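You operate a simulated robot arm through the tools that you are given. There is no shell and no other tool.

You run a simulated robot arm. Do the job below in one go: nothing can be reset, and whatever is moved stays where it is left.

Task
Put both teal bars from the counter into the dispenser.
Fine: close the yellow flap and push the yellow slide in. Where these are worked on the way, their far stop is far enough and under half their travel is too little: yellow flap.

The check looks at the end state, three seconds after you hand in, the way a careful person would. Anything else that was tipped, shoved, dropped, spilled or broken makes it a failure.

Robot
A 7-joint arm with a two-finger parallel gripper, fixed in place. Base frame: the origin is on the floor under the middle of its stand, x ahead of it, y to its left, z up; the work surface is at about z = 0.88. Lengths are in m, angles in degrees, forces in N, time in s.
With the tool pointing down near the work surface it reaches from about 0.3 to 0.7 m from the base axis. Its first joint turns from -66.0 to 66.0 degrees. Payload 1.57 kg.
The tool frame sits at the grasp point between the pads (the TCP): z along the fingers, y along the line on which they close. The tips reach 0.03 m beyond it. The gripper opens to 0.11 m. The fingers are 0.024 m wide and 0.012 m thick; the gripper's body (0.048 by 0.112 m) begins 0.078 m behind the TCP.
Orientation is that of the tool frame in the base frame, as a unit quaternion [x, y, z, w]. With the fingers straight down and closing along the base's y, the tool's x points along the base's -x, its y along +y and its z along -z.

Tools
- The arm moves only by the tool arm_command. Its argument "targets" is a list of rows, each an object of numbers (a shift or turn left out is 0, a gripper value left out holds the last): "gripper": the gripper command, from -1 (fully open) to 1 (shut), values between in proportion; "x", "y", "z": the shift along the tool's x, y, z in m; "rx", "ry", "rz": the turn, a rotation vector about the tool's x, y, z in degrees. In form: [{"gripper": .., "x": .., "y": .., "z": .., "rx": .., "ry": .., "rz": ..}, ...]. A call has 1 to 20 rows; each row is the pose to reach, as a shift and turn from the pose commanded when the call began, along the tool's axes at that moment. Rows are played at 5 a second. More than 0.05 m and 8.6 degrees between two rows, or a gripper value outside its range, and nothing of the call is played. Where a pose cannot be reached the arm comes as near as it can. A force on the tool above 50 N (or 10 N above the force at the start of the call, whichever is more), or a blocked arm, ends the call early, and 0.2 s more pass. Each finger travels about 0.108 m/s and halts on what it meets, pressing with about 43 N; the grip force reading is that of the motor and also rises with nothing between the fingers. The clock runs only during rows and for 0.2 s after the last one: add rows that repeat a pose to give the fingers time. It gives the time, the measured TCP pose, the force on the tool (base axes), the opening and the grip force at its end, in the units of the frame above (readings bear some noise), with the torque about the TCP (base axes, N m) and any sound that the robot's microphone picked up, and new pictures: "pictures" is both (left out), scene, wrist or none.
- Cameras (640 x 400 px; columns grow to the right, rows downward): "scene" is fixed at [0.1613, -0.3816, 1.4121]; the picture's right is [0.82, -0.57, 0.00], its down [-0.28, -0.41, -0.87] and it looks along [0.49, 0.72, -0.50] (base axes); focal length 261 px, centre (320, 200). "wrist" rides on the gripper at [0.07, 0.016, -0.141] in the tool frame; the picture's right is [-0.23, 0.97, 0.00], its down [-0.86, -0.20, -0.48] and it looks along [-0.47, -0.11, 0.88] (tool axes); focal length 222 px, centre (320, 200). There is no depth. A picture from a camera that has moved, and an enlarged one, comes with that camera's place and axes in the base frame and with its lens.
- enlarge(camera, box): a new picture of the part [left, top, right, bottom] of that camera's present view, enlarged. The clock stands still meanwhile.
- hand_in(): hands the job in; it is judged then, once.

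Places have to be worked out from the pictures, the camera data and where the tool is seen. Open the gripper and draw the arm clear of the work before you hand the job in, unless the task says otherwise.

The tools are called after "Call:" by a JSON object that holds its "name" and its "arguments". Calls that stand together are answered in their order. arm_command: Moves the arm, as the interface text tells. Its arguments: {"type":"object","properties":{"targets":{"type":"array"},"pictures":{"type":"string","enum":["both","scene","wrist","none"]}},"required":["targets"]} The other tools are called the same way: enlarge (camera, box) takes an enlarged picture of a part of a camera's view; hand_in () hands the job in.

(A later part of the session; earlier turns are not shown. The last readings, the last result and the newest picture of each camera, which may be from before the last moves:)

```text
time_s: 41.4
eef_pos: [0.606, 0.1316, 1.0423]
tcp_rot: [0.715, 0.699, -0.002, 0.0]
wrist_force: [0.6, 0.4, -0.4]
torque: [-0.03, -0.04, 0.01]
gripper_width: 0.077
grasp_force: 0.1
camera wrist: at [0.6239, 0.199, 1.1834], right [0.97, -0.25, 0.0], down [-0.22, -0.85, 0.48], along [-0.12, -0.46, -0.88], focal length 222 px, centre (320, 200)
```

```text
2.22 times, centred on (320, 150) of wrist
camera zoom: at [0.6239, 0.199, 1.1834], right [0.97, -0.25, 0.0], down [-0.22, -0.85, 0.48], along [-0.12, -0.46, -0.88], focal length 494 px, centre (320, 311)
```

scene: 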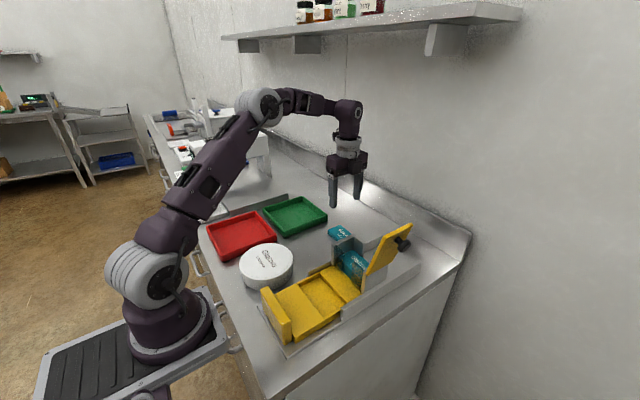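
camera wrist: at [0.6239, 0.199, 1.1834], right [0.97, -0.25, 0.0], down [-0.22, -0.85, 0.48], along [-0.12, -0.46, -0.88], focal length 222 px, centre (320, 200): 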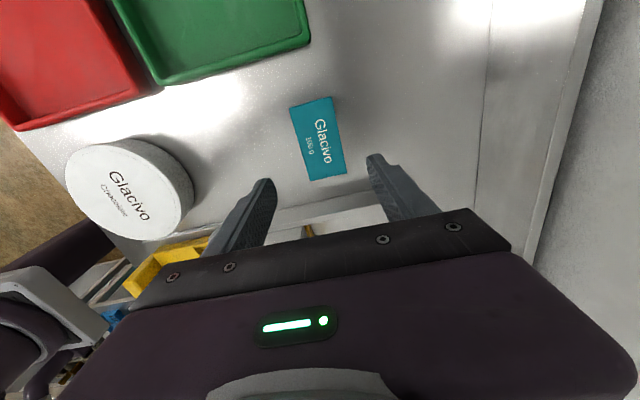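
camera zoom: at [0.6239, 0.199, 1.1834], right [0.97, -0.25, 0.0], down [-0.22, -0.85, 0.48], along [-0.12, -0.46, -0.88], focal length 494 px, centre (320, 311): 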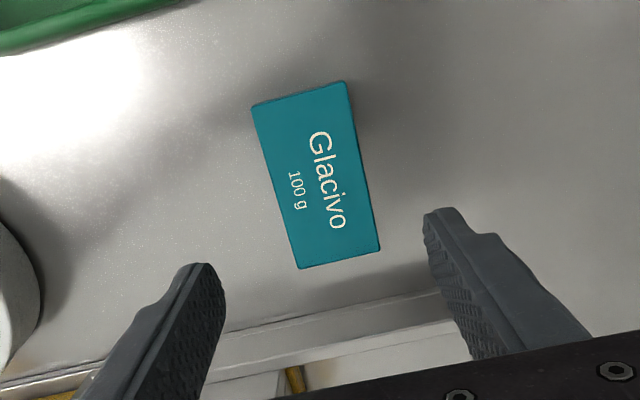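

Bar 2 centre ≈ (0.6056, 0.1276). I'll descend onto it at the same grip height as before and close.

Call:
{"name": "arm_command", "arguments": {"targets": [{"gripper": -0.4, "y": -0.001, "z": 0.04}, {"y": -0.001, "z": 0.08}, {"y": -0.001, "z": 0.11}, {"y": -0.001, "z": 0.121}, {"y": -0.001, "z": 0.127}, {"y": -0.001, "z": 0.127}], "pictures": "both"}}

Call:
{"name": "enlarge", "arguments": {"camera": "wrist", "box": [220, 60, 420, 240]}}

```text
time_s: 42.8
eef_pos: [0.6062, 0.1297, 0.9156]
tcp_rot: [0.715, 0.699, -0.001, -0.001]
wrist_force: [-0.1, 0.7, -0.1]
torque: [0.01, -0.02, -0.02]
gripper_width: 0.0771
grasp_force: 0.0
camera wrist: at [0.6241, 0.1968, 1.057], right [0.97, -0.25, 0.0], down [-0.22, -0.85, 0.48], along [-0.12, -0.46, -0.88], focal length 222 px, centre (320, 200)
```

scene: 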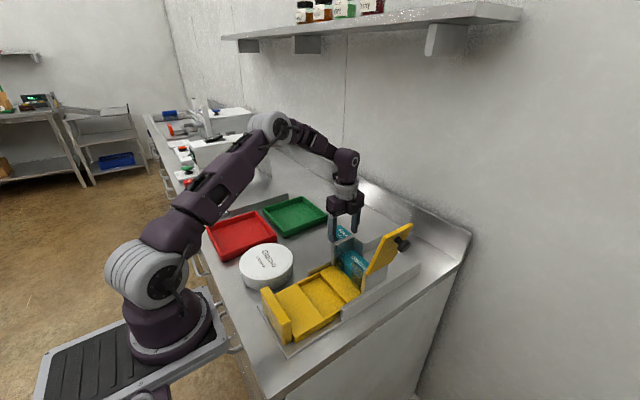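
wrist: 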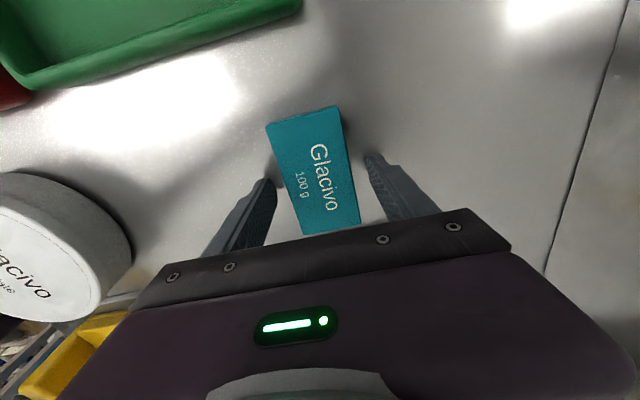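

```text
2.22 times, centred on (320, 150) of wrist
camera zoom: at [0.6241, 0.1968, 1.057], right [0.97, -0.25, 0.0], down [-0.22, -0.85, 0.48], along [-0.12, -0.46, -0.88], focal length 494 px, centre (320, 311)
```

zoom: 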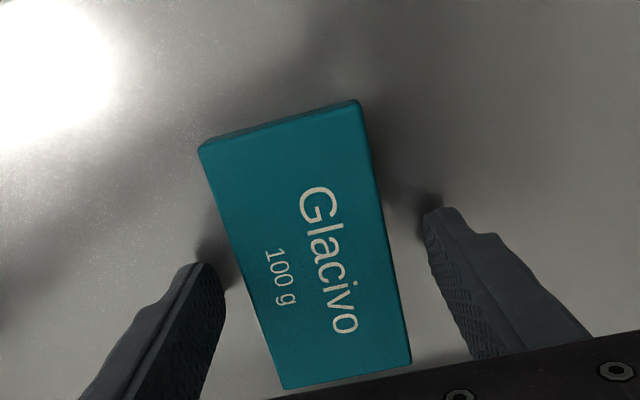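

The fingers are placed around bar 2. Closing.

Call:
{"name": "arm_command", "arguments": {"targets": [{"gripper": 0.1}, {"gripper": 1}, {"gripper": 1}, {"gripper": 1}], "pictures": "none"}}

Call:
{"name": "arm_command", "arguments": {"targets": [{"gripper": 1, "z": -0.01}, {"z": -0.03}, {"z": -0.06}, {"z": -0.1}, {"z": -0.146}, {"z": -0.146}], "pictures": "both"}}

Call:
{"name": "enlarge", "arguments": {"camera": "wrist", "box": [200, 80, 440, 240]}}

```text
time_s: 43.8
eef_pos: [0.6083, 0.1292, 0.9166]
tcp_rot: [0.714, 0.7, 0.0, -0.001]
wrist_force: [0.6, 0.1, -0.7]
torque: [0.01, -0.01, -0.01]
gripper_width: 0.0532
grasp_force: 43.2
```

```text
time_s: 45.2
eef_pos: [0.6057, 0.1266, 1.062]
tcp_rot: [0.715, 0.699, -0.001, 0.0]
wrist_force: [0.0, -1.0, -1.3]
torque: [-0.02, 0.01, 0.02]
gripper_width: 0.0531
grasp_force: 42.9
camera wrist: at [0.6238, 0.1947, 1.2024], right [0.97, -0.25, 0.0], down [-0.22, -0.85, 0.48], along [-0.12, -0.46, -0.88], focal length 222 px, centre (320, 200)
```

scene: 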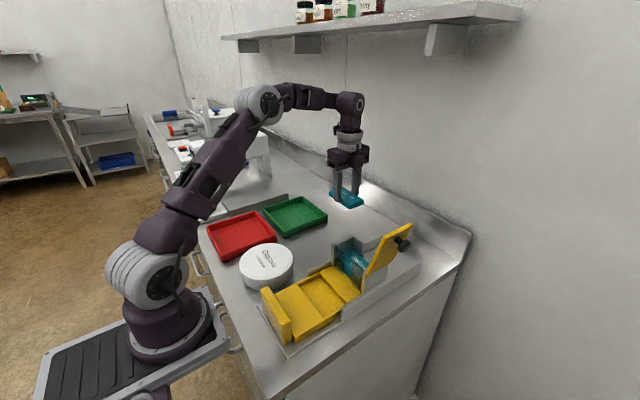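
wrist: 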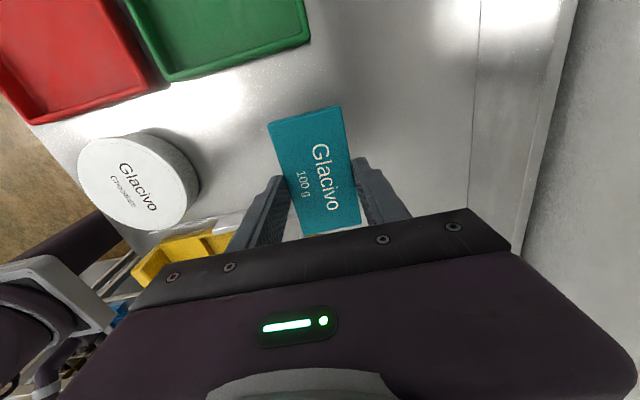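

```text
2.50 times, centred on (320, 160) of wrist
camera zoom: at [0.6238, 0.1947, 1.2024], right [0.97, -0.25, 0.0], down [-0.22, -0.85, 0.48], along [-0.12, -0.46, -0.88], focal length 555 px, centre (320, 300)
```

zoom: 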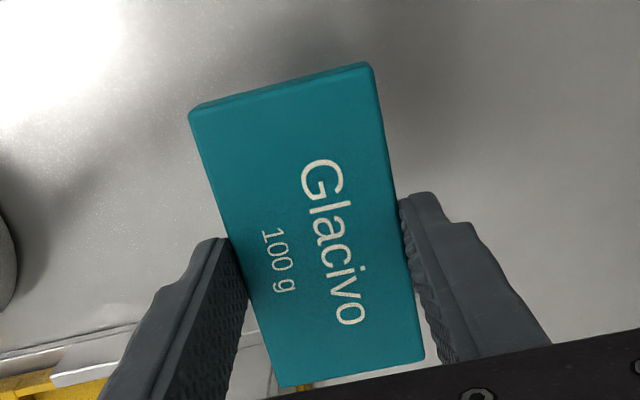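

Bar 2 sits in the grip just like bar 1 did. By dead reckoning I return to the same spot above the hopper and check alignment.

Call:
{"name": "arm_command", "arguments": {"targets": [{"gripper": 1, "x": -0.033, "y": -0.017}, {"x": -0.066, "y": -0.034}, {"x": -0.099, "y": -0.051}, {"x": -0.132, "y": -0.068}, {"x": -0.155, "y": -0.08}, {"x": -0.165, "y": -0.0851}, {"x": -0.165, "y": -0.0851, "z": 0.02}, {"x": -0.165, "y": -0.0851, "z": 0.028}, {"x": -0.165, "y": -0.0851, "z": 0.028}], "pictures": "both"}}

Call:
{"name": "enlarge", "arguments": {"camera": "wrist", "box": [250, 80, 390, 240]}}

Call:
{"name": "enlarge", "arguments": {"camera": "scene", "box": [338, 240, 388, 280]}}

```text
time_s: 47.2
eef_pos: [0.5169, -0.0349, 1.0353]
tcp_rot: [0.714, 0.7, 0.0, 0.0]
wrist_force: [1.1, -0.2, -0.9]
torque: [-0.01, 0.04, 0.0]
gripper_width: 0.053
grasp_force: 43.3
camera wrist: at [0.5347, 0.033, 1.1766], right [0.97, -0.25, 0.0], down [-0.22, -0.85, 0.48], along [-0.12, -0.46, -0.88], focal length 222 px, centre (320, 200)
```

scene: 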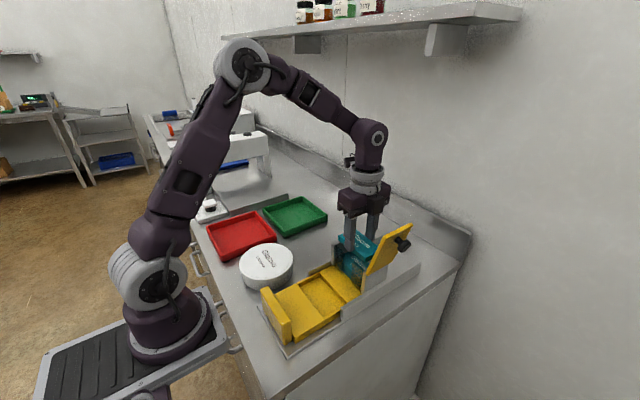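
wrist: 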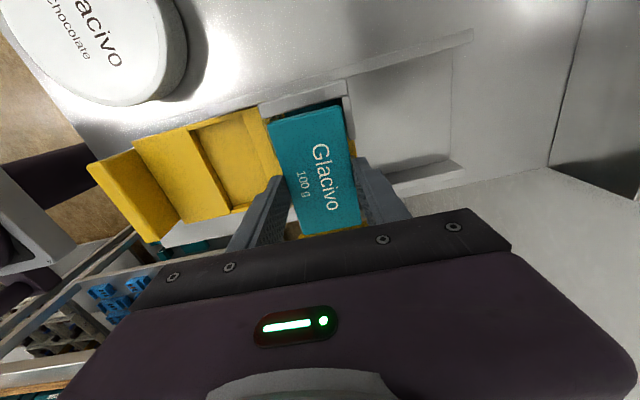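

```text
2.50 times, centred on (320, 160) of wrist
camera zoom: at [0.5347, 0.033, 1.1766], right [0.97, -0.25, 0.0], down [-0.22, -0.85, 0.48], along [-0.12, -0.46, -0.88], focal length 555 px, centre (320, 300)
```

zoom: 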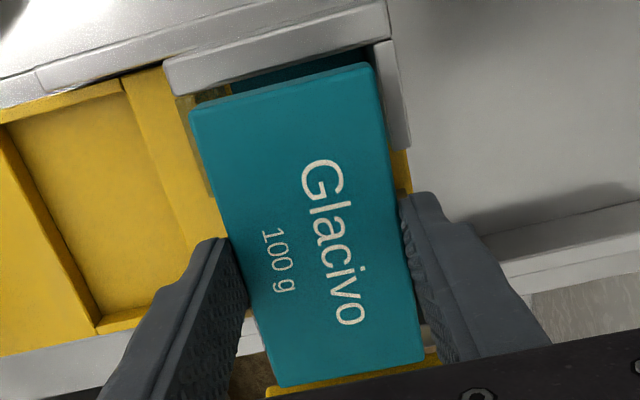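

```text
10.00 times, centred on (363, 260) of scene
camera zoom: at [0.1613, -0.3816, 1.4121], right [0.82, -0.57, 0.0], down [-0.28, -0.41, -0.87], along [0.49, 0.72, -0.5], focal length 2607 px, centre (-110, -400)
```

zoom: 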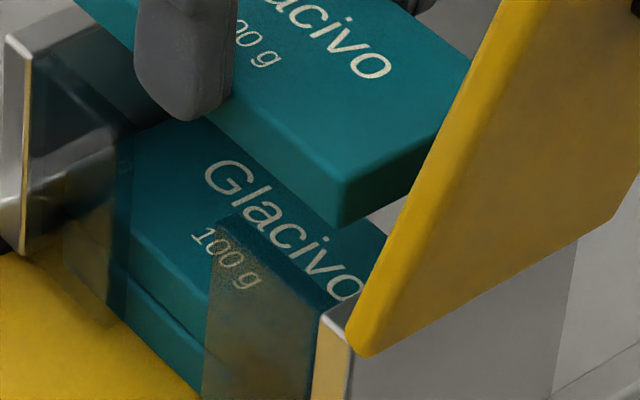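

Alignment matches the first bar. I'll lower into the mouth and check.

Call:
{"name": "arm_command", "arguments": {"targets": [{"gripper": 1, "z": 0.005}, {"z": 0.01}, {"z": 0.015}, {"z": 0.02}, {"z": 0.025}, {"z": 0.025}], "pictures": "scene"}}

Call:
{"name": "enlarge", "arguments": {"camera": "wrist", "box": [250, 80, 390, 240]}}

Call:
{"name": "enlarge", "arguments": {"camera": "scene", "box": [338, 240, 388, 280]}}

```text
time_s: 48.6
eef_pos: [0.5177, -0.0342, 1.0087]
tcp_rot: [0.715, 0.7, -0.001, 0.0]
wrist_force: [-1.1, 0.2, -1.1]
torque: [0.0, 0.01, -0.01]
gripper_width: 0.053
grasp_force: 43.6
```

scene: 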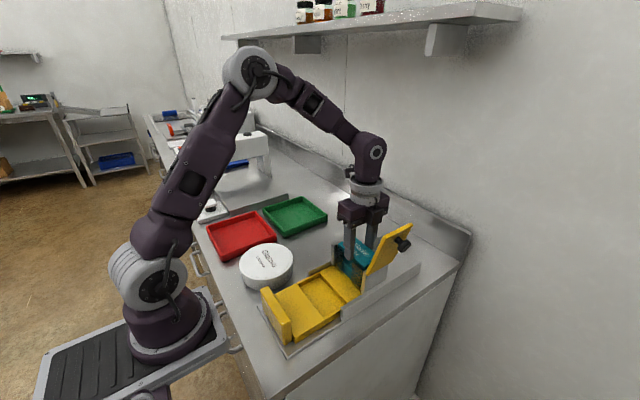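

```text
2.50 times, centred on (320, 160) of wrist
camera zoom: at [0.5355, 0.0328, 1.1501], right [0.97, -0.25, 0.0], down [-0.22, -0.85, 0.48], along [-0.12, -0.46, -0.88], focal length 555 px, centre (320, 300)
```

zoom: 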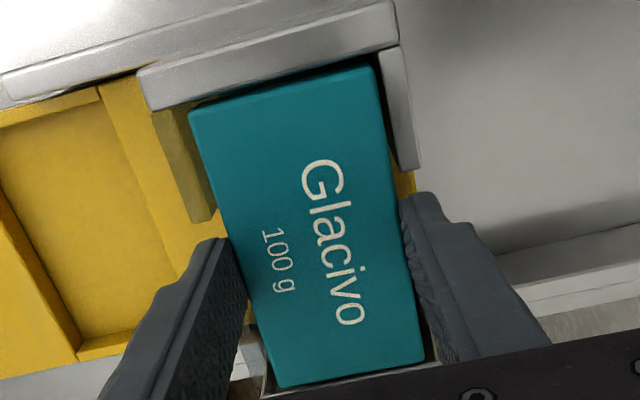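

```text
10.00 times, centred on (363, 260) of scene
camera zoom: at [0.1613, -0.3816, 1.4121], right [0.82, -0.57, 0.0], down [-0.28, -0.41, -0.87], along [0.49, 0.72, -0.5], focal length 2607 px, centre (-110, -400)
```

zoom: 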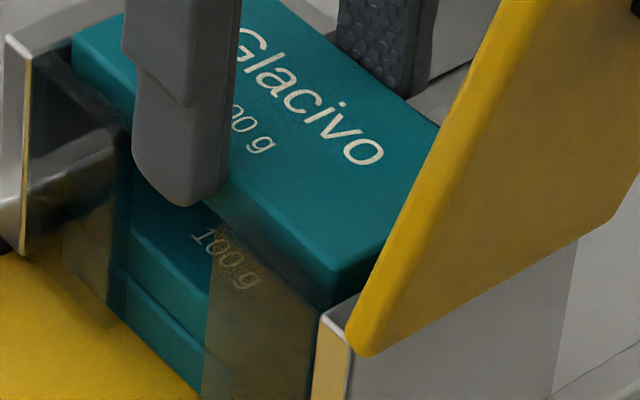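

Bar 2 is in the mouth, free of contact and well centred. Lowering further to a few mm above the first bar.

Call:
{"name": "arm_command", "arguments": {"targets": [{"gripper": 1, "z": 0.005}, {"z": 0.01}, {"z": 0.015}, {"z": 0.02}, {"z": 0.024}, {"z": 0.027}, {"z": 0.027}], "pictures": "scene"}}

Call:
{"name": "enlarge", "arguments": {"camera": "scene", "box": [338, 240, 388, 280]}}

```text
time_s: 50.2
eef_pos: [0.5162, -0.0361, 0.9808]
tcp_rot: [0.714, 0.7, -0.001, -0.001]
wrist_force: [-0.3, 0.4, -0.1]
torque: [0.02, -0.01, 0.0]
gripper_width: 0.0532
grasp_force: 42.9
```

scene: 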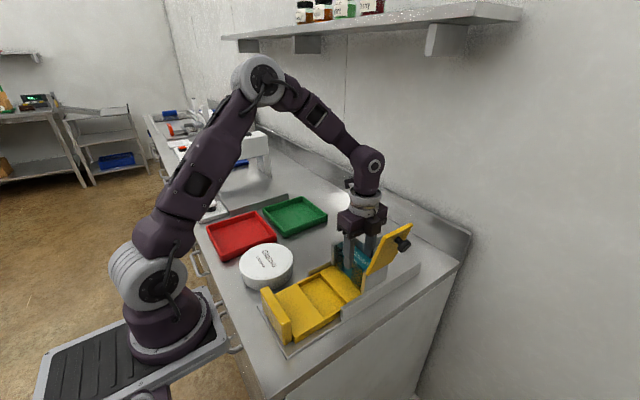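

```text
10.00 times, centred on (363, 260) of scene
camera zoom: at [0.1613, -0.3816, 1.4121], right [0.82, -0.57, 0.0], down [-0.28, -0.41, -0.87], along [0.49, 0.72, -0.5], focal length 2607 px, centre (-110, -400)
```

zoom: 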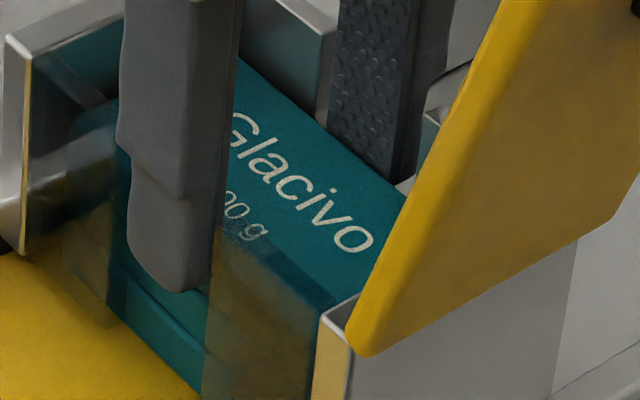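

It's a few mm above the first bar. Releasing.

Call:
{"name": "arm_command", "arguments": {"targets": [{"gripper": -0.1}, {"gripper": -0.25}, {"gripper": -0.25}], "pictures": "none"}}

Call:
{"name": "arm_command", "arguments": {"targets": [{"gripper": -0.25, "z": -0.015}, {"z": -0.035}, {"z": -0.065}, {"z": -0.1}, {"z": -0.1}], "pictures": "both"}}

Call:
{"name": "enlarge", "arguments": {"camera": "wrist", "box": [230, 80, 410, 240]}}

Call:
{"name": "enlarge", "arguments": {"camera": "scene", "box": [310, 210, 410, 300]}}

```text
time_s: 51.0
eef_pos: [0.517, -0.0348, 0.9814]
tcp_rot: [0.715, 0.7, -0.001, -0.001]
wrist_force: [-0.2, -0.5, 0.3]
torque: [-0.01, -0.01, -0.03]
gripper_width: 0.0689
grasp_force: 0.0
```

```text
time_s: 52.2
eef_pos: [0.5146, -0.0362, 1.0824]
tcp_rot: [0.714, 0.7, -0.001, -0.001]
wrist_force: [-0.5, -0.3, -0.7]
torque: [0.02, -0.03, -0.02]
gripper_width: 0.0686
grasp_force: 0.0
camera wrist: at [0.5333, 0.032, 1.2228], right [0.97, -0.25, 0.0], down [-0.22, -0.85, 0.48], along [-0.12, -0.46, -0.88], focal length 222 px, centre (320, 200)
```

scene: 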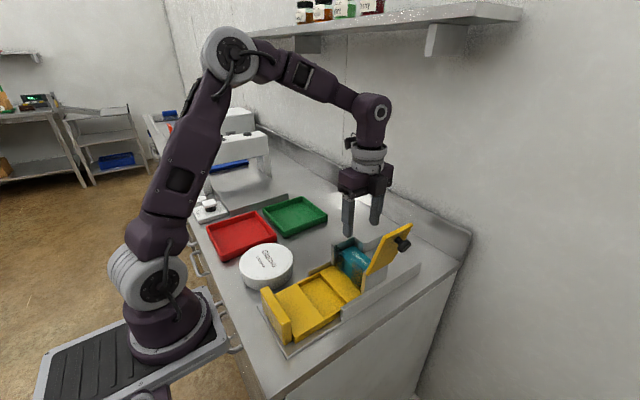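
wrist: 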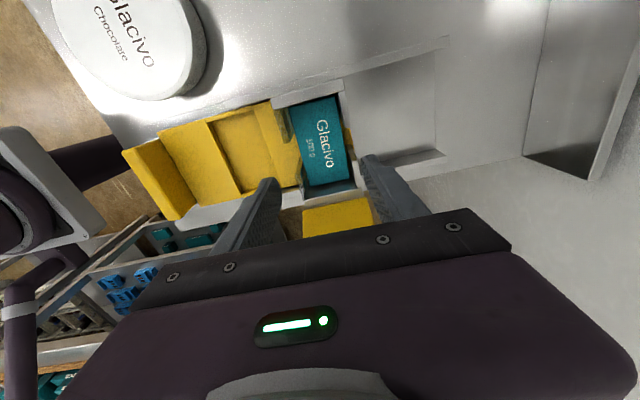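

```text
2.50 times, centred on (320, 160) of wrist
camera zoom: at [0.5333, 0.032, 1.2228], right [0.97, -0.25, 0.0], down [-0.22, -0.85, 0.48], along [-0.12, -0.46, -0.88], focal length 555 px, centre (320, 300)
```

zoom: 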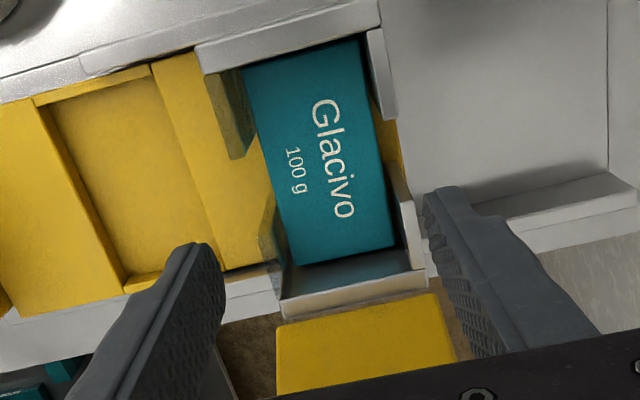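

```text
4.44 times, centred on (360, 255) of scene
camera zoom: at [0.1612, -0.3816, 1.4121], right [0.82, -0.57, 0.0], down [-0.28, -0.41, -0.87], along [0.49, 0.72, -0.5], focal length 1159 px, centre (142, -44)
```

zoom: 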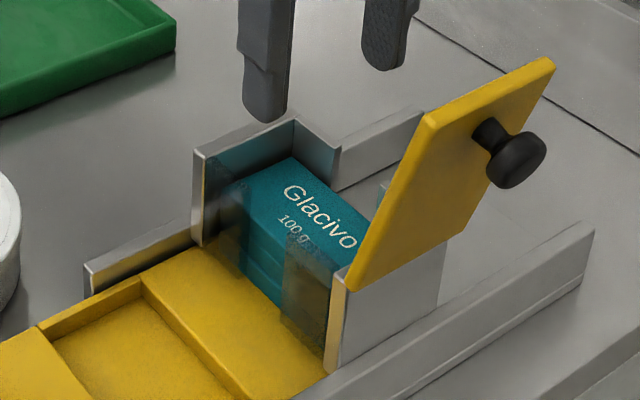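

Both bars now lie flat in the hopper with the third. I'll close the flap: go up, over to the −y side of the open lid, tilted 40°, and look at the knob again.

Call:
{"name": "arm_command", "arguments": {"targets": [{"gripper": -0.25, "z": -0.045}, {"z": -0.09}, {"z": -0.135}, {"z": -0.17}, {"x": -0.045, "y": 0.001, "z": -0.17}, {"x": -0.09, "y": 0.002, "z": -0.17}, {"x": -0.135, "y": 0.003, "z": -0.17}, {"x": -0.165, "y": 0.004, "z": -0.17}, {"x": -0.165, "y": 0.004, "z": -0.17, "ry": 8}, {"x": -0.165, "y": 0.004, "z": -0.17, "ry": 16}, {"x": -0.165, "y": 0.004, "z": -0.17, "ry": 24}, {"x": -0.165, "y": 0.004, "z": -0.17, "ry": 32}, {"x": -0.165, "y": 0.004, "z": -0.17, "ry": 40}, {"x": -0.165, "y": 0.004, "z": -0.17, "ry": 40}], "pictures": "both"}}

Call:
{"name": "enlarge", "arguments": {"camera": "wrist", "box": [230, 80, 430, 240]}}

Call:
{"name": "enlarge", "arguments": {"camera": "scene", "box": [320, 190, 440, 300]}}

```text
time_s: 55.2
eef_pos: [0.473, -0.1627, 1.2216]
tcp_rot: [0.672, 0.657, 0.243, -0.24]
wrist_force: [-0.5, -0.2, -0.3]
torque: [0.04, -0.01, 0.0]
gripper_width: 0.0689
grasp_force: 0.1
out of reach, approached as far as the arm can: row 8, 9, 10, 11, 12, 13, 14
camera wrist: at [0.4887, -0.2022, 1.374], right [0.97, -0.19, -0.15], down [-0.22, -0.96, -0.18], along [-0.11, 0.21, -0.97], focal length 222 px, centre (320, 200)
```

scene: 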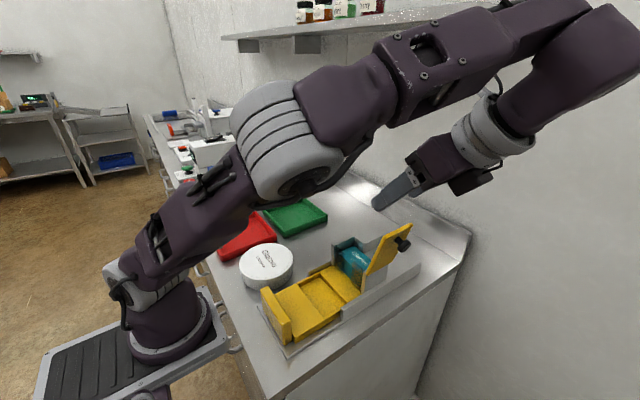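
wrist: 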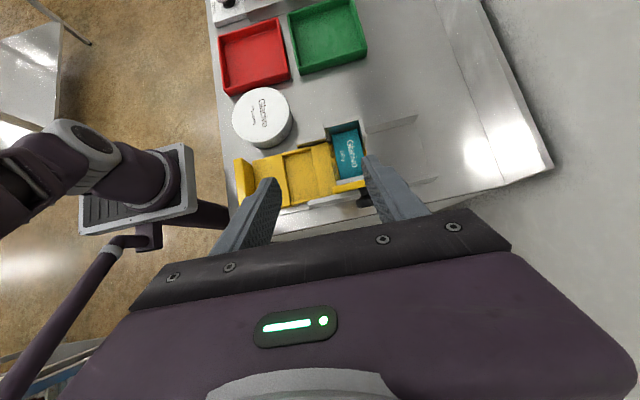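

```text
2.50 times, centred on (330, 160) of wrist
camera zoom: at [0.4887, -0.2022, 1.374], right [0.97, -0.19, -0.15], down [-0.22, -0.96, -0.18], along [-0.11, 0.21, -0.97], focal length 555 px, centre (295, 300)
```

zoom: 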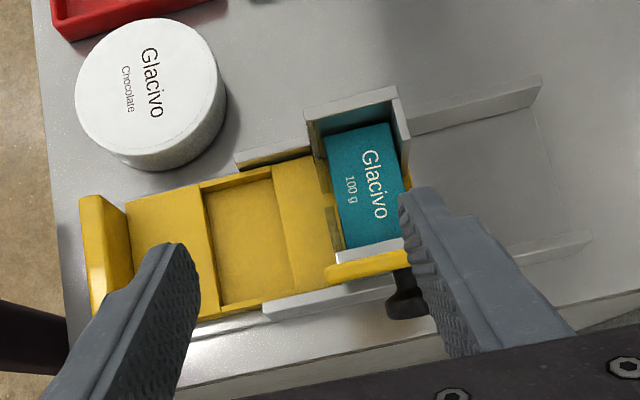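

```text
3.64 times, centred on (380, 245) of scene
camera zoom: at [0.1613, -0.3816, 1.4121], right [0.82, -0.57, 0.0], down [-0.28, -0.41, -0.87], along [0.49, 0.72, -0.5], focal length 948 px, centre (102, 36)
```

zoom: 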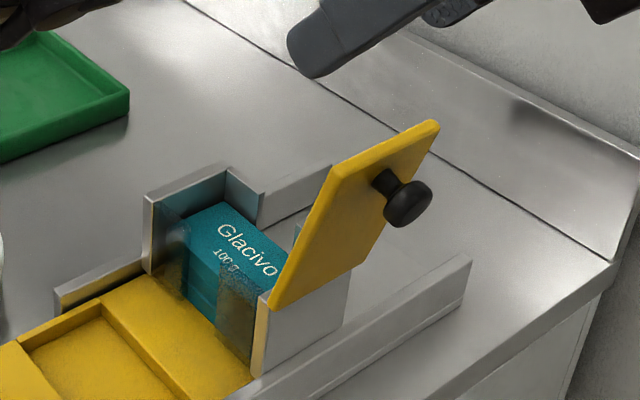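

That pose was out of reach that high up; I'm at (0.473, −0.163, 1.222). The knob measures about (0.516, −0.153, 1.086). I'll open fully, so the fingers pass outside the lid's edges, lower to z ≈ 1.165 and shift over in x.

Call:
{"name": "arm_command", "arguments": {"targets": [{"gripper": -1, "x": -0.0177, "z": 0.021}, {"gripper": -1, "x": -0.0354, "z": 0.0421}, {"gripper": -1, "x": -0.0354, "y": 0.022, "z": 0.0421}, {"gripper": -1, "x": -0.037, "y": 0.0435, "z": 0.0408}, {"gripper": -1, "x": -0.037, "y": 0.0435, "z": 0.0408}], "pictures": "both"}}

Call:
{"name": "enlarge", "arguments": {"camera": "wrist", "box": [230, 80, 430, 240]}}

```text
time_s: 56.4
eef_pos: [0.52, -0.1645, 1.1673]
tcp_rot: [0.671, 0.658, 0.243, -0.241]
wrist_force: [0.2, 0.0, 0.2]
torque: [0.01, 0.01, -0.01]
gripper_width: 0.11
grasp_force: 0.1
camera wrist: at [0.5356, -0.2035, 1.3207], right [0.97, -0.19, -0.15], down [-0.22, -0.96, -0.18], along [-0.11, 0.21, -0.97], focal length 222 px, centre (320, 200)
```

scene: 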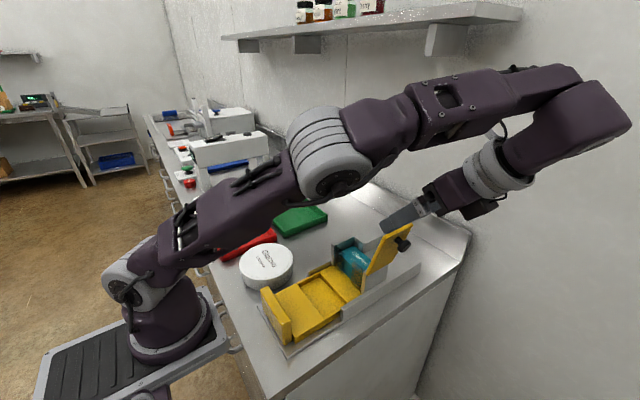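
wrist: 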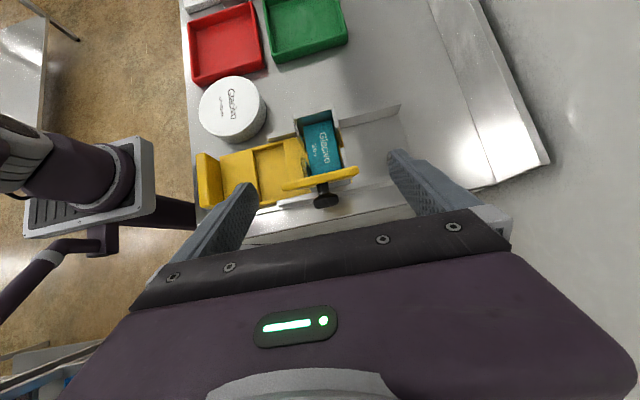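

```text
2.50 times, centred on (330, 160) of wrist
camera zoom: at [0.5356, -0.2035, 1.3207], right [0.97, -0.19, -0.15], down [-0.22, -0.96, -0.18], along [-0.11, 0.21, -0.97], focal length 555 px, centre (295, 300)
```

zoom: 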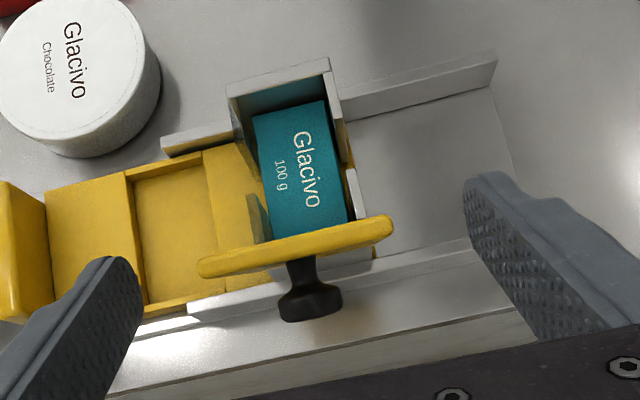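

The knob is at about (0.5155, −0.155, 1.086) and the fingers are outside the lid's edges. I'll descend so the fingertips flank the knob head, then look before closing.

Call:
{"name": "arm_command", "arguments": {"targets": [{"gripper": -1, "x": -0.0146, "y": -0.0035, "z": 0.0166}, {"x": -0.0292, "y": -0.0035, "z": 0.0333}, {"x": -0.0438, "y": -0.0035, "z": 0.0499}, {"x": -0.0438, "y": -0.0035, "z": 0.0499}], "pictures": "both"}}

Call:
{"name": "enlarge", "arguments": {"camera": "wrist", "box": [230, 80, 430, 240]}}

Call:
{"name": "enlarge", "arguments": {"camera": "scene", "box": [350, 200, 430, 280]}}

```text
time_s: 57.4
eef_pos: [0.515, -0.1646, 1.1026]
tcp_rot: [0.672, 0.657, 0.244, -0.24]
wrist_force: [0.3, 1.0, -0.5]
torque: [-0.02, 0.0, 0.0]
gripper_width: 0.1102
grasp_force: 0.1
camera wrist: at [0.5311, -0.204, 1.2552], right [0.97, -0.19, -0.15], down [-0.22, -0.96, -0.18], along [-0.11, 0.21, -0.97], focal length 222 px, centre (320, 200)
```

scene: 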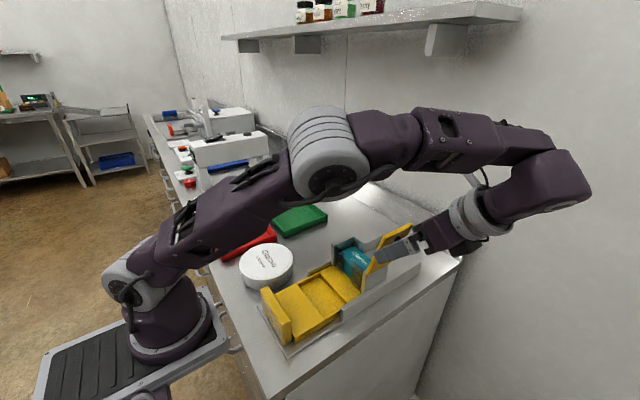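
wrist: 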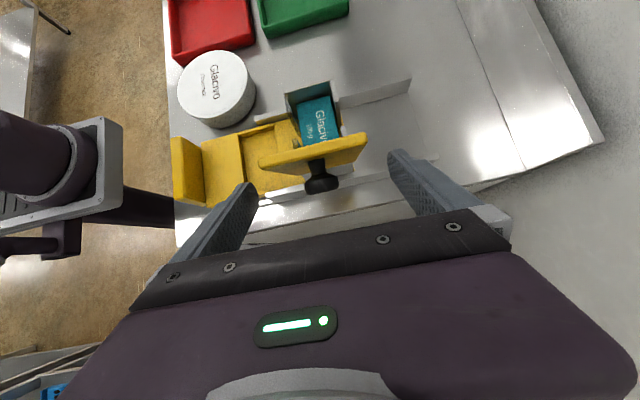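

```text
2.50 times, centred on (330, 160) of wrist
camera zoom: at [0.5311, -0.204, 1.2552], right [0.97, -0.19, -0.15], down [-0.22, -0.96, -0.18], along [-0.11, 0.21, -0.97], focal length 555 px, centre (295, 300)
```

zoom: 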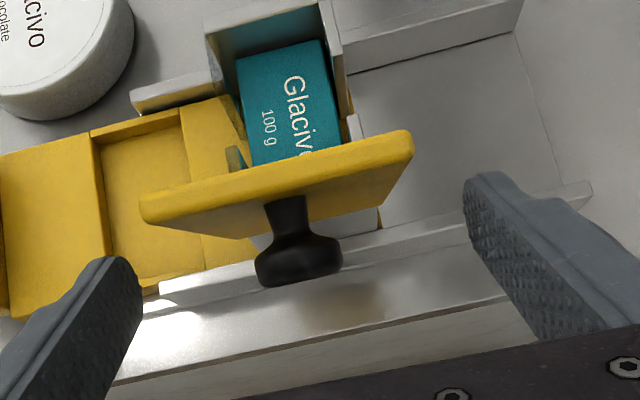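

```text
5.00 times, centred on (390, 240) of scene
camera zoom: at [0.1613, -0.3816, 1.4121], right [0.82, -0.57, 0.0], down [-0.28, -0.41, -0.87], along [0.49, 0.72, -0.5], focal length 1304 px, centre (-30, 0)
```

zoom: 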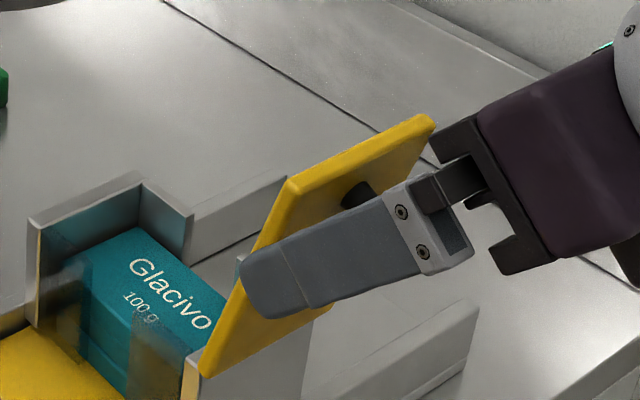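

The pictures confirm the knob head lies between the fingers, about 1 cm in from the tips. Closing on the knob.

Call:
{"name": "arm_command", "arguments": {"targets": [{"gripper": 0.0}, {"gripper": 0.3}, {"gripper": 1}, {"gripper": 1}, {"gripper": 1}], "pictures": "both"}}

Call:
{"name": "enlarge", "arguments": {"camera": "wrist", "box": [230, 80, 430, 240]}}

Call:
{"name": "enlarge", "arguments": {"camera": "scene", "box": [350, 200, 430, 280]}}

```text
time_s: 58.6
eef_pos: [0.5145, -0.1636, 1.1025]
tcp_rot: [0.672, 0.657, 0.245, -0.239]
wrist_force: [6.0, -0.7, -0.7]
torque: [-0.06, -0.1, -0.11]
gripper_width: 0.0269
grasp_force: 37.4
camera wrist: at [0.5314, -0.2039, 1.2554], right [0.97, -0.19, -0.15], down [-0.22, -0.96, -0.18], along [-0.11, 0.21, -0.97], focal length 222 px, centre (320, 200)
```

scene: 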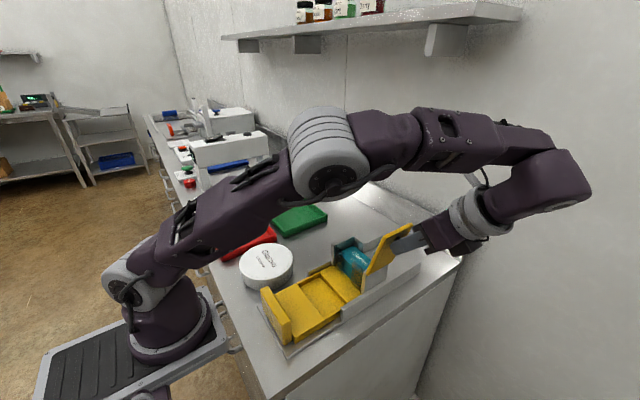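
wrist: 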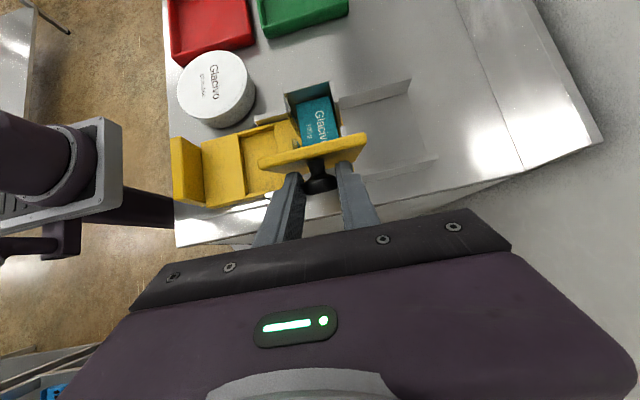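

```text
2.50 times, centred on (330, 160) of wrist
camera zoom: at [0.5314, -0.2039, 1.2554], right [0.97, -0.19, -0.15], down [-0.22, -0.96, -0.18], along [-0.11, 0.21, -0.97], focal length 555 px, centre (295, 300)
```

zoom: 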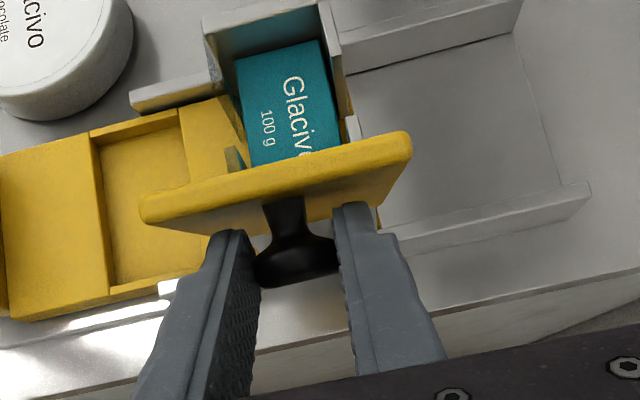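

```text
5.00 times, centred on (390, 240) of scene
camera zoom: at [0.1615, -0.3816, 1.4121], right [0.82, -0.57, 0.0], down [-0.28, -0.41, -0.87], along [0.49, 0.72, -0.5], focal length 1304 px, centre (-30, 0)
```

zoom: 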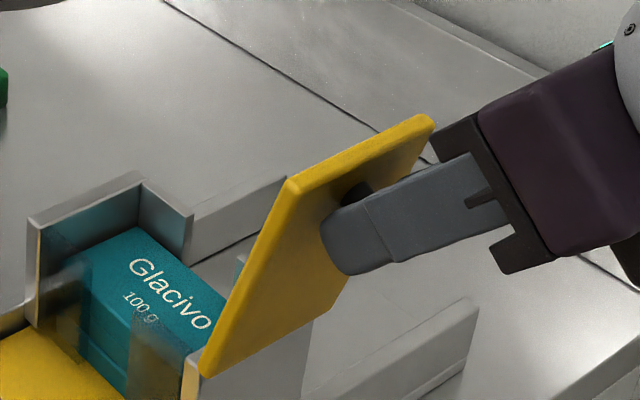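

The knob is gripped. I'll swing the lid back toward closed, moving the knob along its arc around the hinge with the tool tilt constant, starting with 15°.

Call:
{"name": "arm_command", "arguments": {"targets": [{"gripper": 1, "x": 0.0094, "z": 0.002}, {"x": 0.0187, "z": 0.0048}, {"x": 0.0276, "z": 0.0083}, {"x": 0.0276, "z": 0.0083}], "pictures": "both"}}

Call:
{"name": "enlarge", "arguments": {"camera": "wrist", "box": [230, 80, 430, 240]}}

```text
time_s: 59.6
eef_pos: [0.5155, -0.1369, 1.1126]
tcp_rot: [0.672, 0.657, 0.242, -0.241]
wrist_force: [-3.7, -6.6, -9.0]
torque: [-1.26, 0.08, 0.02]
gripper_width: 0.027
grasp_force: 37.3
camera wrist: at [0.5319, -0.177, 1.2661], right [0.97, -0.19, -0.15], down [-0.22, -0.96, -0.18], along [-0.11, 0.21, -0.97], focal length 222 px, centre (320, 200)
```

scene: 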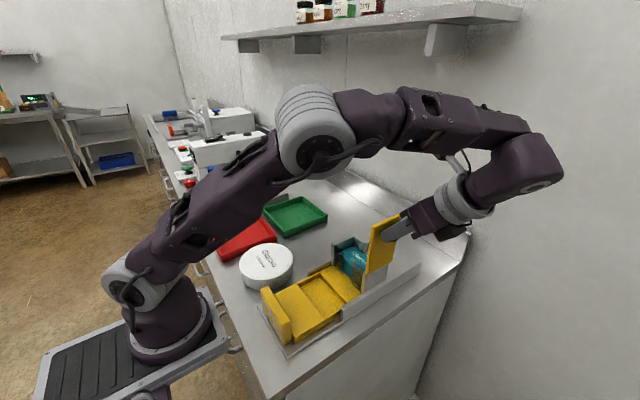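
wrist: 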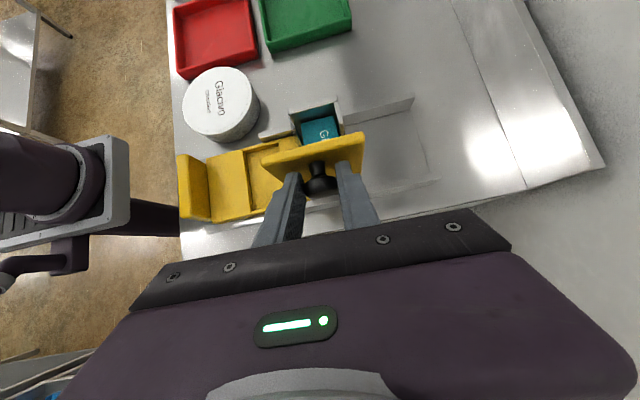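

```text
2.50 times, centred on (330, 160) of wrist
camera zoom: at [0.5319, -0.177, 1.2661], right [0.97, -0.19, -0.15], down [-0.22, -0.96, -0.18], along [-0.11, 0.21, -0.97], focal length 555 px, centre (295, 300)
```

zoom: 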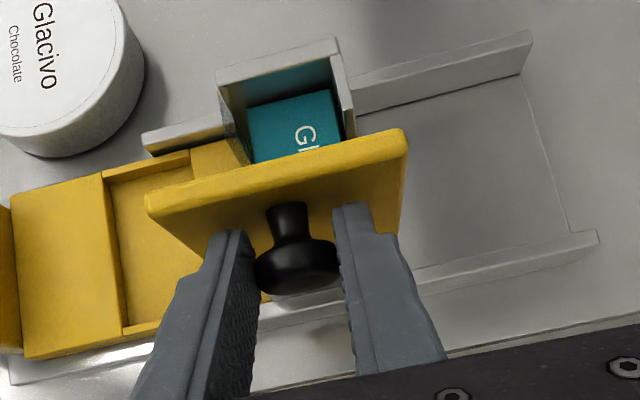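

The lid follows (now about vertical) with small forces. Continuing another 30° along the arc.

Call:
{"name": "arm_command", "arguments": {"targets": [{"gripper": 1, "x": 0.0086, "z": 0.0044}, {"x": 0.0168, "z": 0.0095}, {"x": 0.0245, "z": 0.0153}, {"x": 0.0317, "z": 0.0217}, {"x": 0.0383, "z": 0.0287}, {"x": 0.0443, "z": 0.0363}, {"x": 0.0443, "z": 0.0363}], "pictures": "both"}}

Call:
{"name": "enlarge", "arguments": {"camera": "wrist", "box": [230, 80, 430, 240]}}

Call:
{"name": "enlarge", "arguments": {"camera": "scene", "box": [320, 190, 440, 300]}}

```text
time_s: 61.2
eef_pos: [0.5158, -0.0796, 1.1139]
tcp_rot: [0.671, 0.658, 0.242, -0.241]
wrist_force: [-25.3, -8.9, -2.7]
torque: [-1.03, 0.5, 0.21]
gripper_width: 0.0272
grasp_force: 37.8
camera wrist: at [0.5323, -0.1198, 1.2668], right [0.97, -0.19, -0.15], down [-0.22, -0.96, -0.18], along [-0.11, 0.21, -0.97], focal length 222 px, centre (320, 200)
```

scene: 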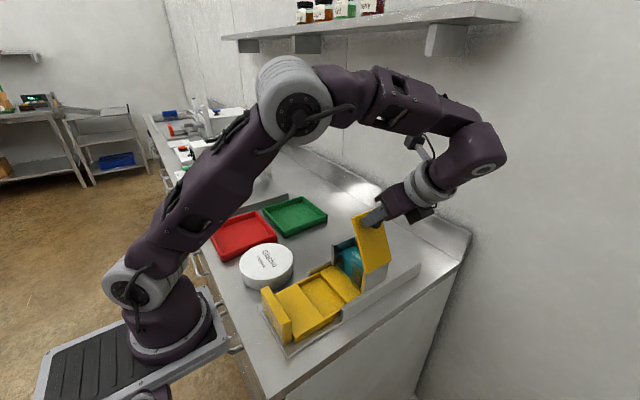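
wrist: 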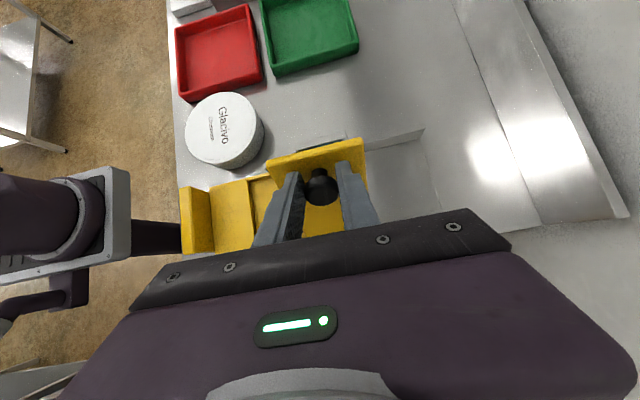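

```text
2.50 times, centred on (330, 160) of wrist
camera zoom: at [0.5323, -0.1198, 1.2668], right [0.97, -0.19, -0.15], down [-0.22, -0.96, -0.18], along [-0.11, 0.21, -0.97], focal length 555 px, centre (295, 300)
```

zoom: 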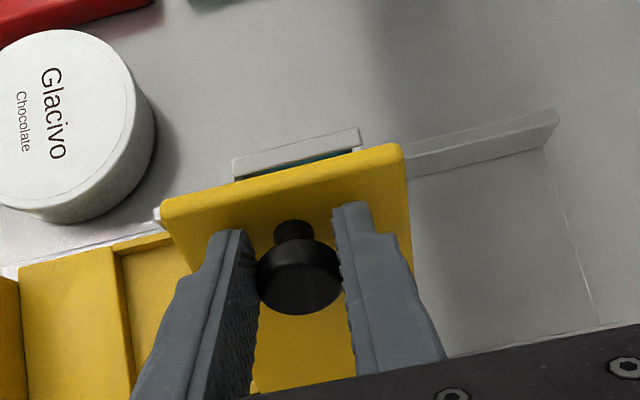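

```text
3.64 times, centred on (380, 245) of scene
camera zoom: at [0.1605, -0.3819, 1.4122], right [0.82, -0.57, 0.0], down [-0.28, -0.41, -0.87], along [0.49, 0.72, -0.5], focal length 948 px, centre (102, 36)
```

zoom: 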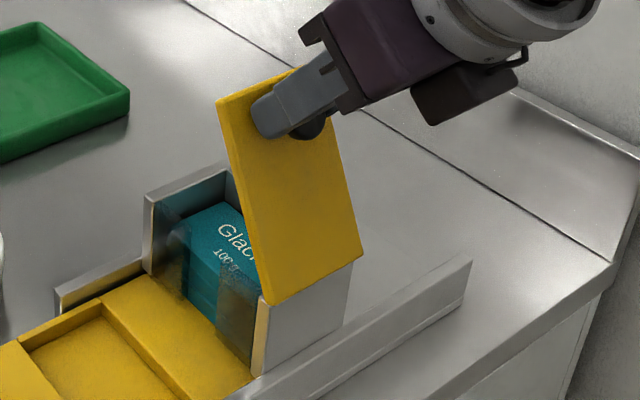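

Lid at about 60°; there's a 25 N side force along x, which I'll relieve with a ~2 mm shift. Next I continue the swing to ~30° while gradually levelling the tool.

Call:
{"name": "arm_command", "arguments": {"targets": [{"gripper": 1, "x": 0.0, "y": -0.0015, "z": 0.0}, {"x": 0.0064, "y": -0.0019, "z": 0.0087, "ry": -3.5}, {"x": 0.0119, "y": -0.0021, "z": 0.0176, "ry": -6.8}, {"x": 0.0165, "y": -0.0023, "z": 0.0268, "ry": -10.1}, {"x": 0.0204, "y": -0.0025, "z": 0.0364, "ry": -13.4}, {"x": 0.0233, "y": -0.0027, "z": 0.0463, "ry": -16.7}, {"x": 0.0255, "y": -0.0029, "z": 0.0564, "ry": -20.1}, {"x": 0.0255, "y": -0.0029, "z": 0.0564, "ry": -20.1}], "pictures": "both"}}

Call:
{"name": "enlarge", "arguments": {"camera": "scene", "box": [320, 190, 440, 300]}}

```text
time_s: 63.0
eef_pos: [0.5159, -0.0253, 1.0875]
tcp_rot: [0.704, 0.689, 0.124, -0.121]
wrist_force: [9.7, -1.7, 8.6]
torque: [-0.89, -0.25, 0.01]
gripper_width: 0.027
grasp_force: 37.3
camera wrist: at [0.5326, -0.0081, 1.2434], right [0.97, -0.23, -0.08], down [-0.22, -0.96, 0.16], along [-0.11, -0.14, -0.98], focal length 222 px, centre (320, 200)
```

scene: 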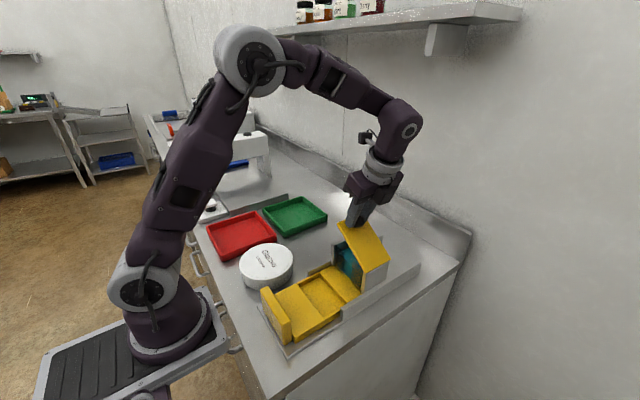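
wrist: 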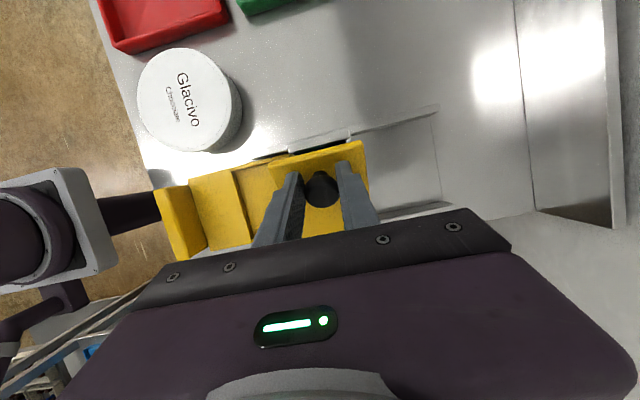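

```text
3.64 times, centred on (380, 245) of scene
camera zoom: at [0.1614, -0.3816, 1.4121], right [0.82, -0.57, 0.0], down [-0.28, -0.41, -0.87], along [0.49, 0.72, -0.5], focal length 948 px, centre (102, 36)
```

zoom: 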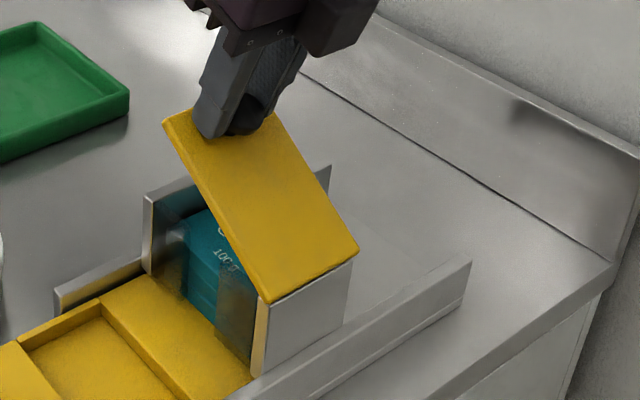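

Lid at ~30°, forces small. Continuing down to nearly closed.

Call:
{"name": "arm_command", "arguments": {"targets": [{"gripper": 1, "x": 0.0047, "z": 0.009, "ry": -3.3}, {"x": 0.0085, "z": 0.0185, "ry": -6.6}, {"x": 0.0116, "z": 0.0282, "ry": -9.9}, {"x": 0.0138, "z": 0.0382, "ry": -13.3}, {"x": 0.0151, "z": 0.0482, "ry": -16.6}, {"x": 0.0155, "z": 0.0543, "ry": -18.6}, {"x": 0.0155, "z": 0.0543, "ry": -18.6}], "pictures": "both"}}

Call:
{"name": "enlarge", "arguments": {"camera": "scene", "box": [310, 200, 410, 290]}}

```text
time_s: 64.6
eef_pos: [0.5166, 0.0101, 1.0419]
tcp_rot: [0.714, 0.7, 0.008, -0.009]
wrist_force: [12.5, 6.4, 12.2]
torque: [-1.01, -0.23, 0.1]
gripper_width: 0.0268
grasp_force: 37.6
camera wrist: at [0.5339, 0.074, 1.1848], right [0.97, -0.25, -0.01], down [-0.22, -0.86, 0.46], along [-0.12, -0.44, -0.89], focal length 222 px, centre (320, 200)
```

scene: 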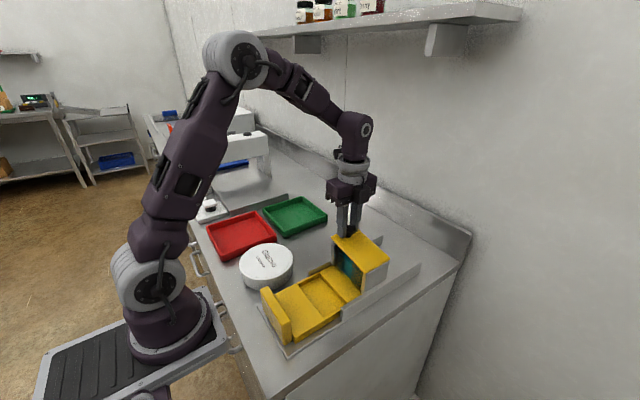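
wrist: 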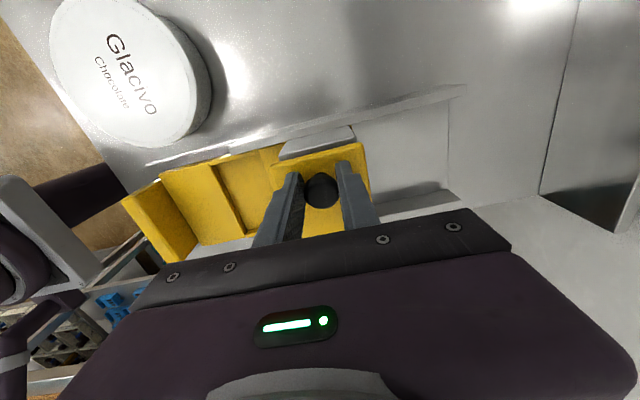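

```text
4.44 times, centred on (360, 245) of scene
camera zoom: at [0.1615, -0.3814, 1.4122], right [0.82, -0.57, 0.0], down [-0.28, -0.41, -0.87], along [0.49, 0.72, -0.5], focal length 1159 px, centre (142, 0)
```

zoom: 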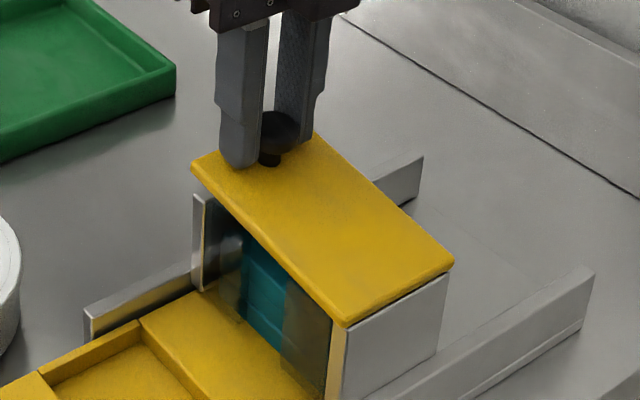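

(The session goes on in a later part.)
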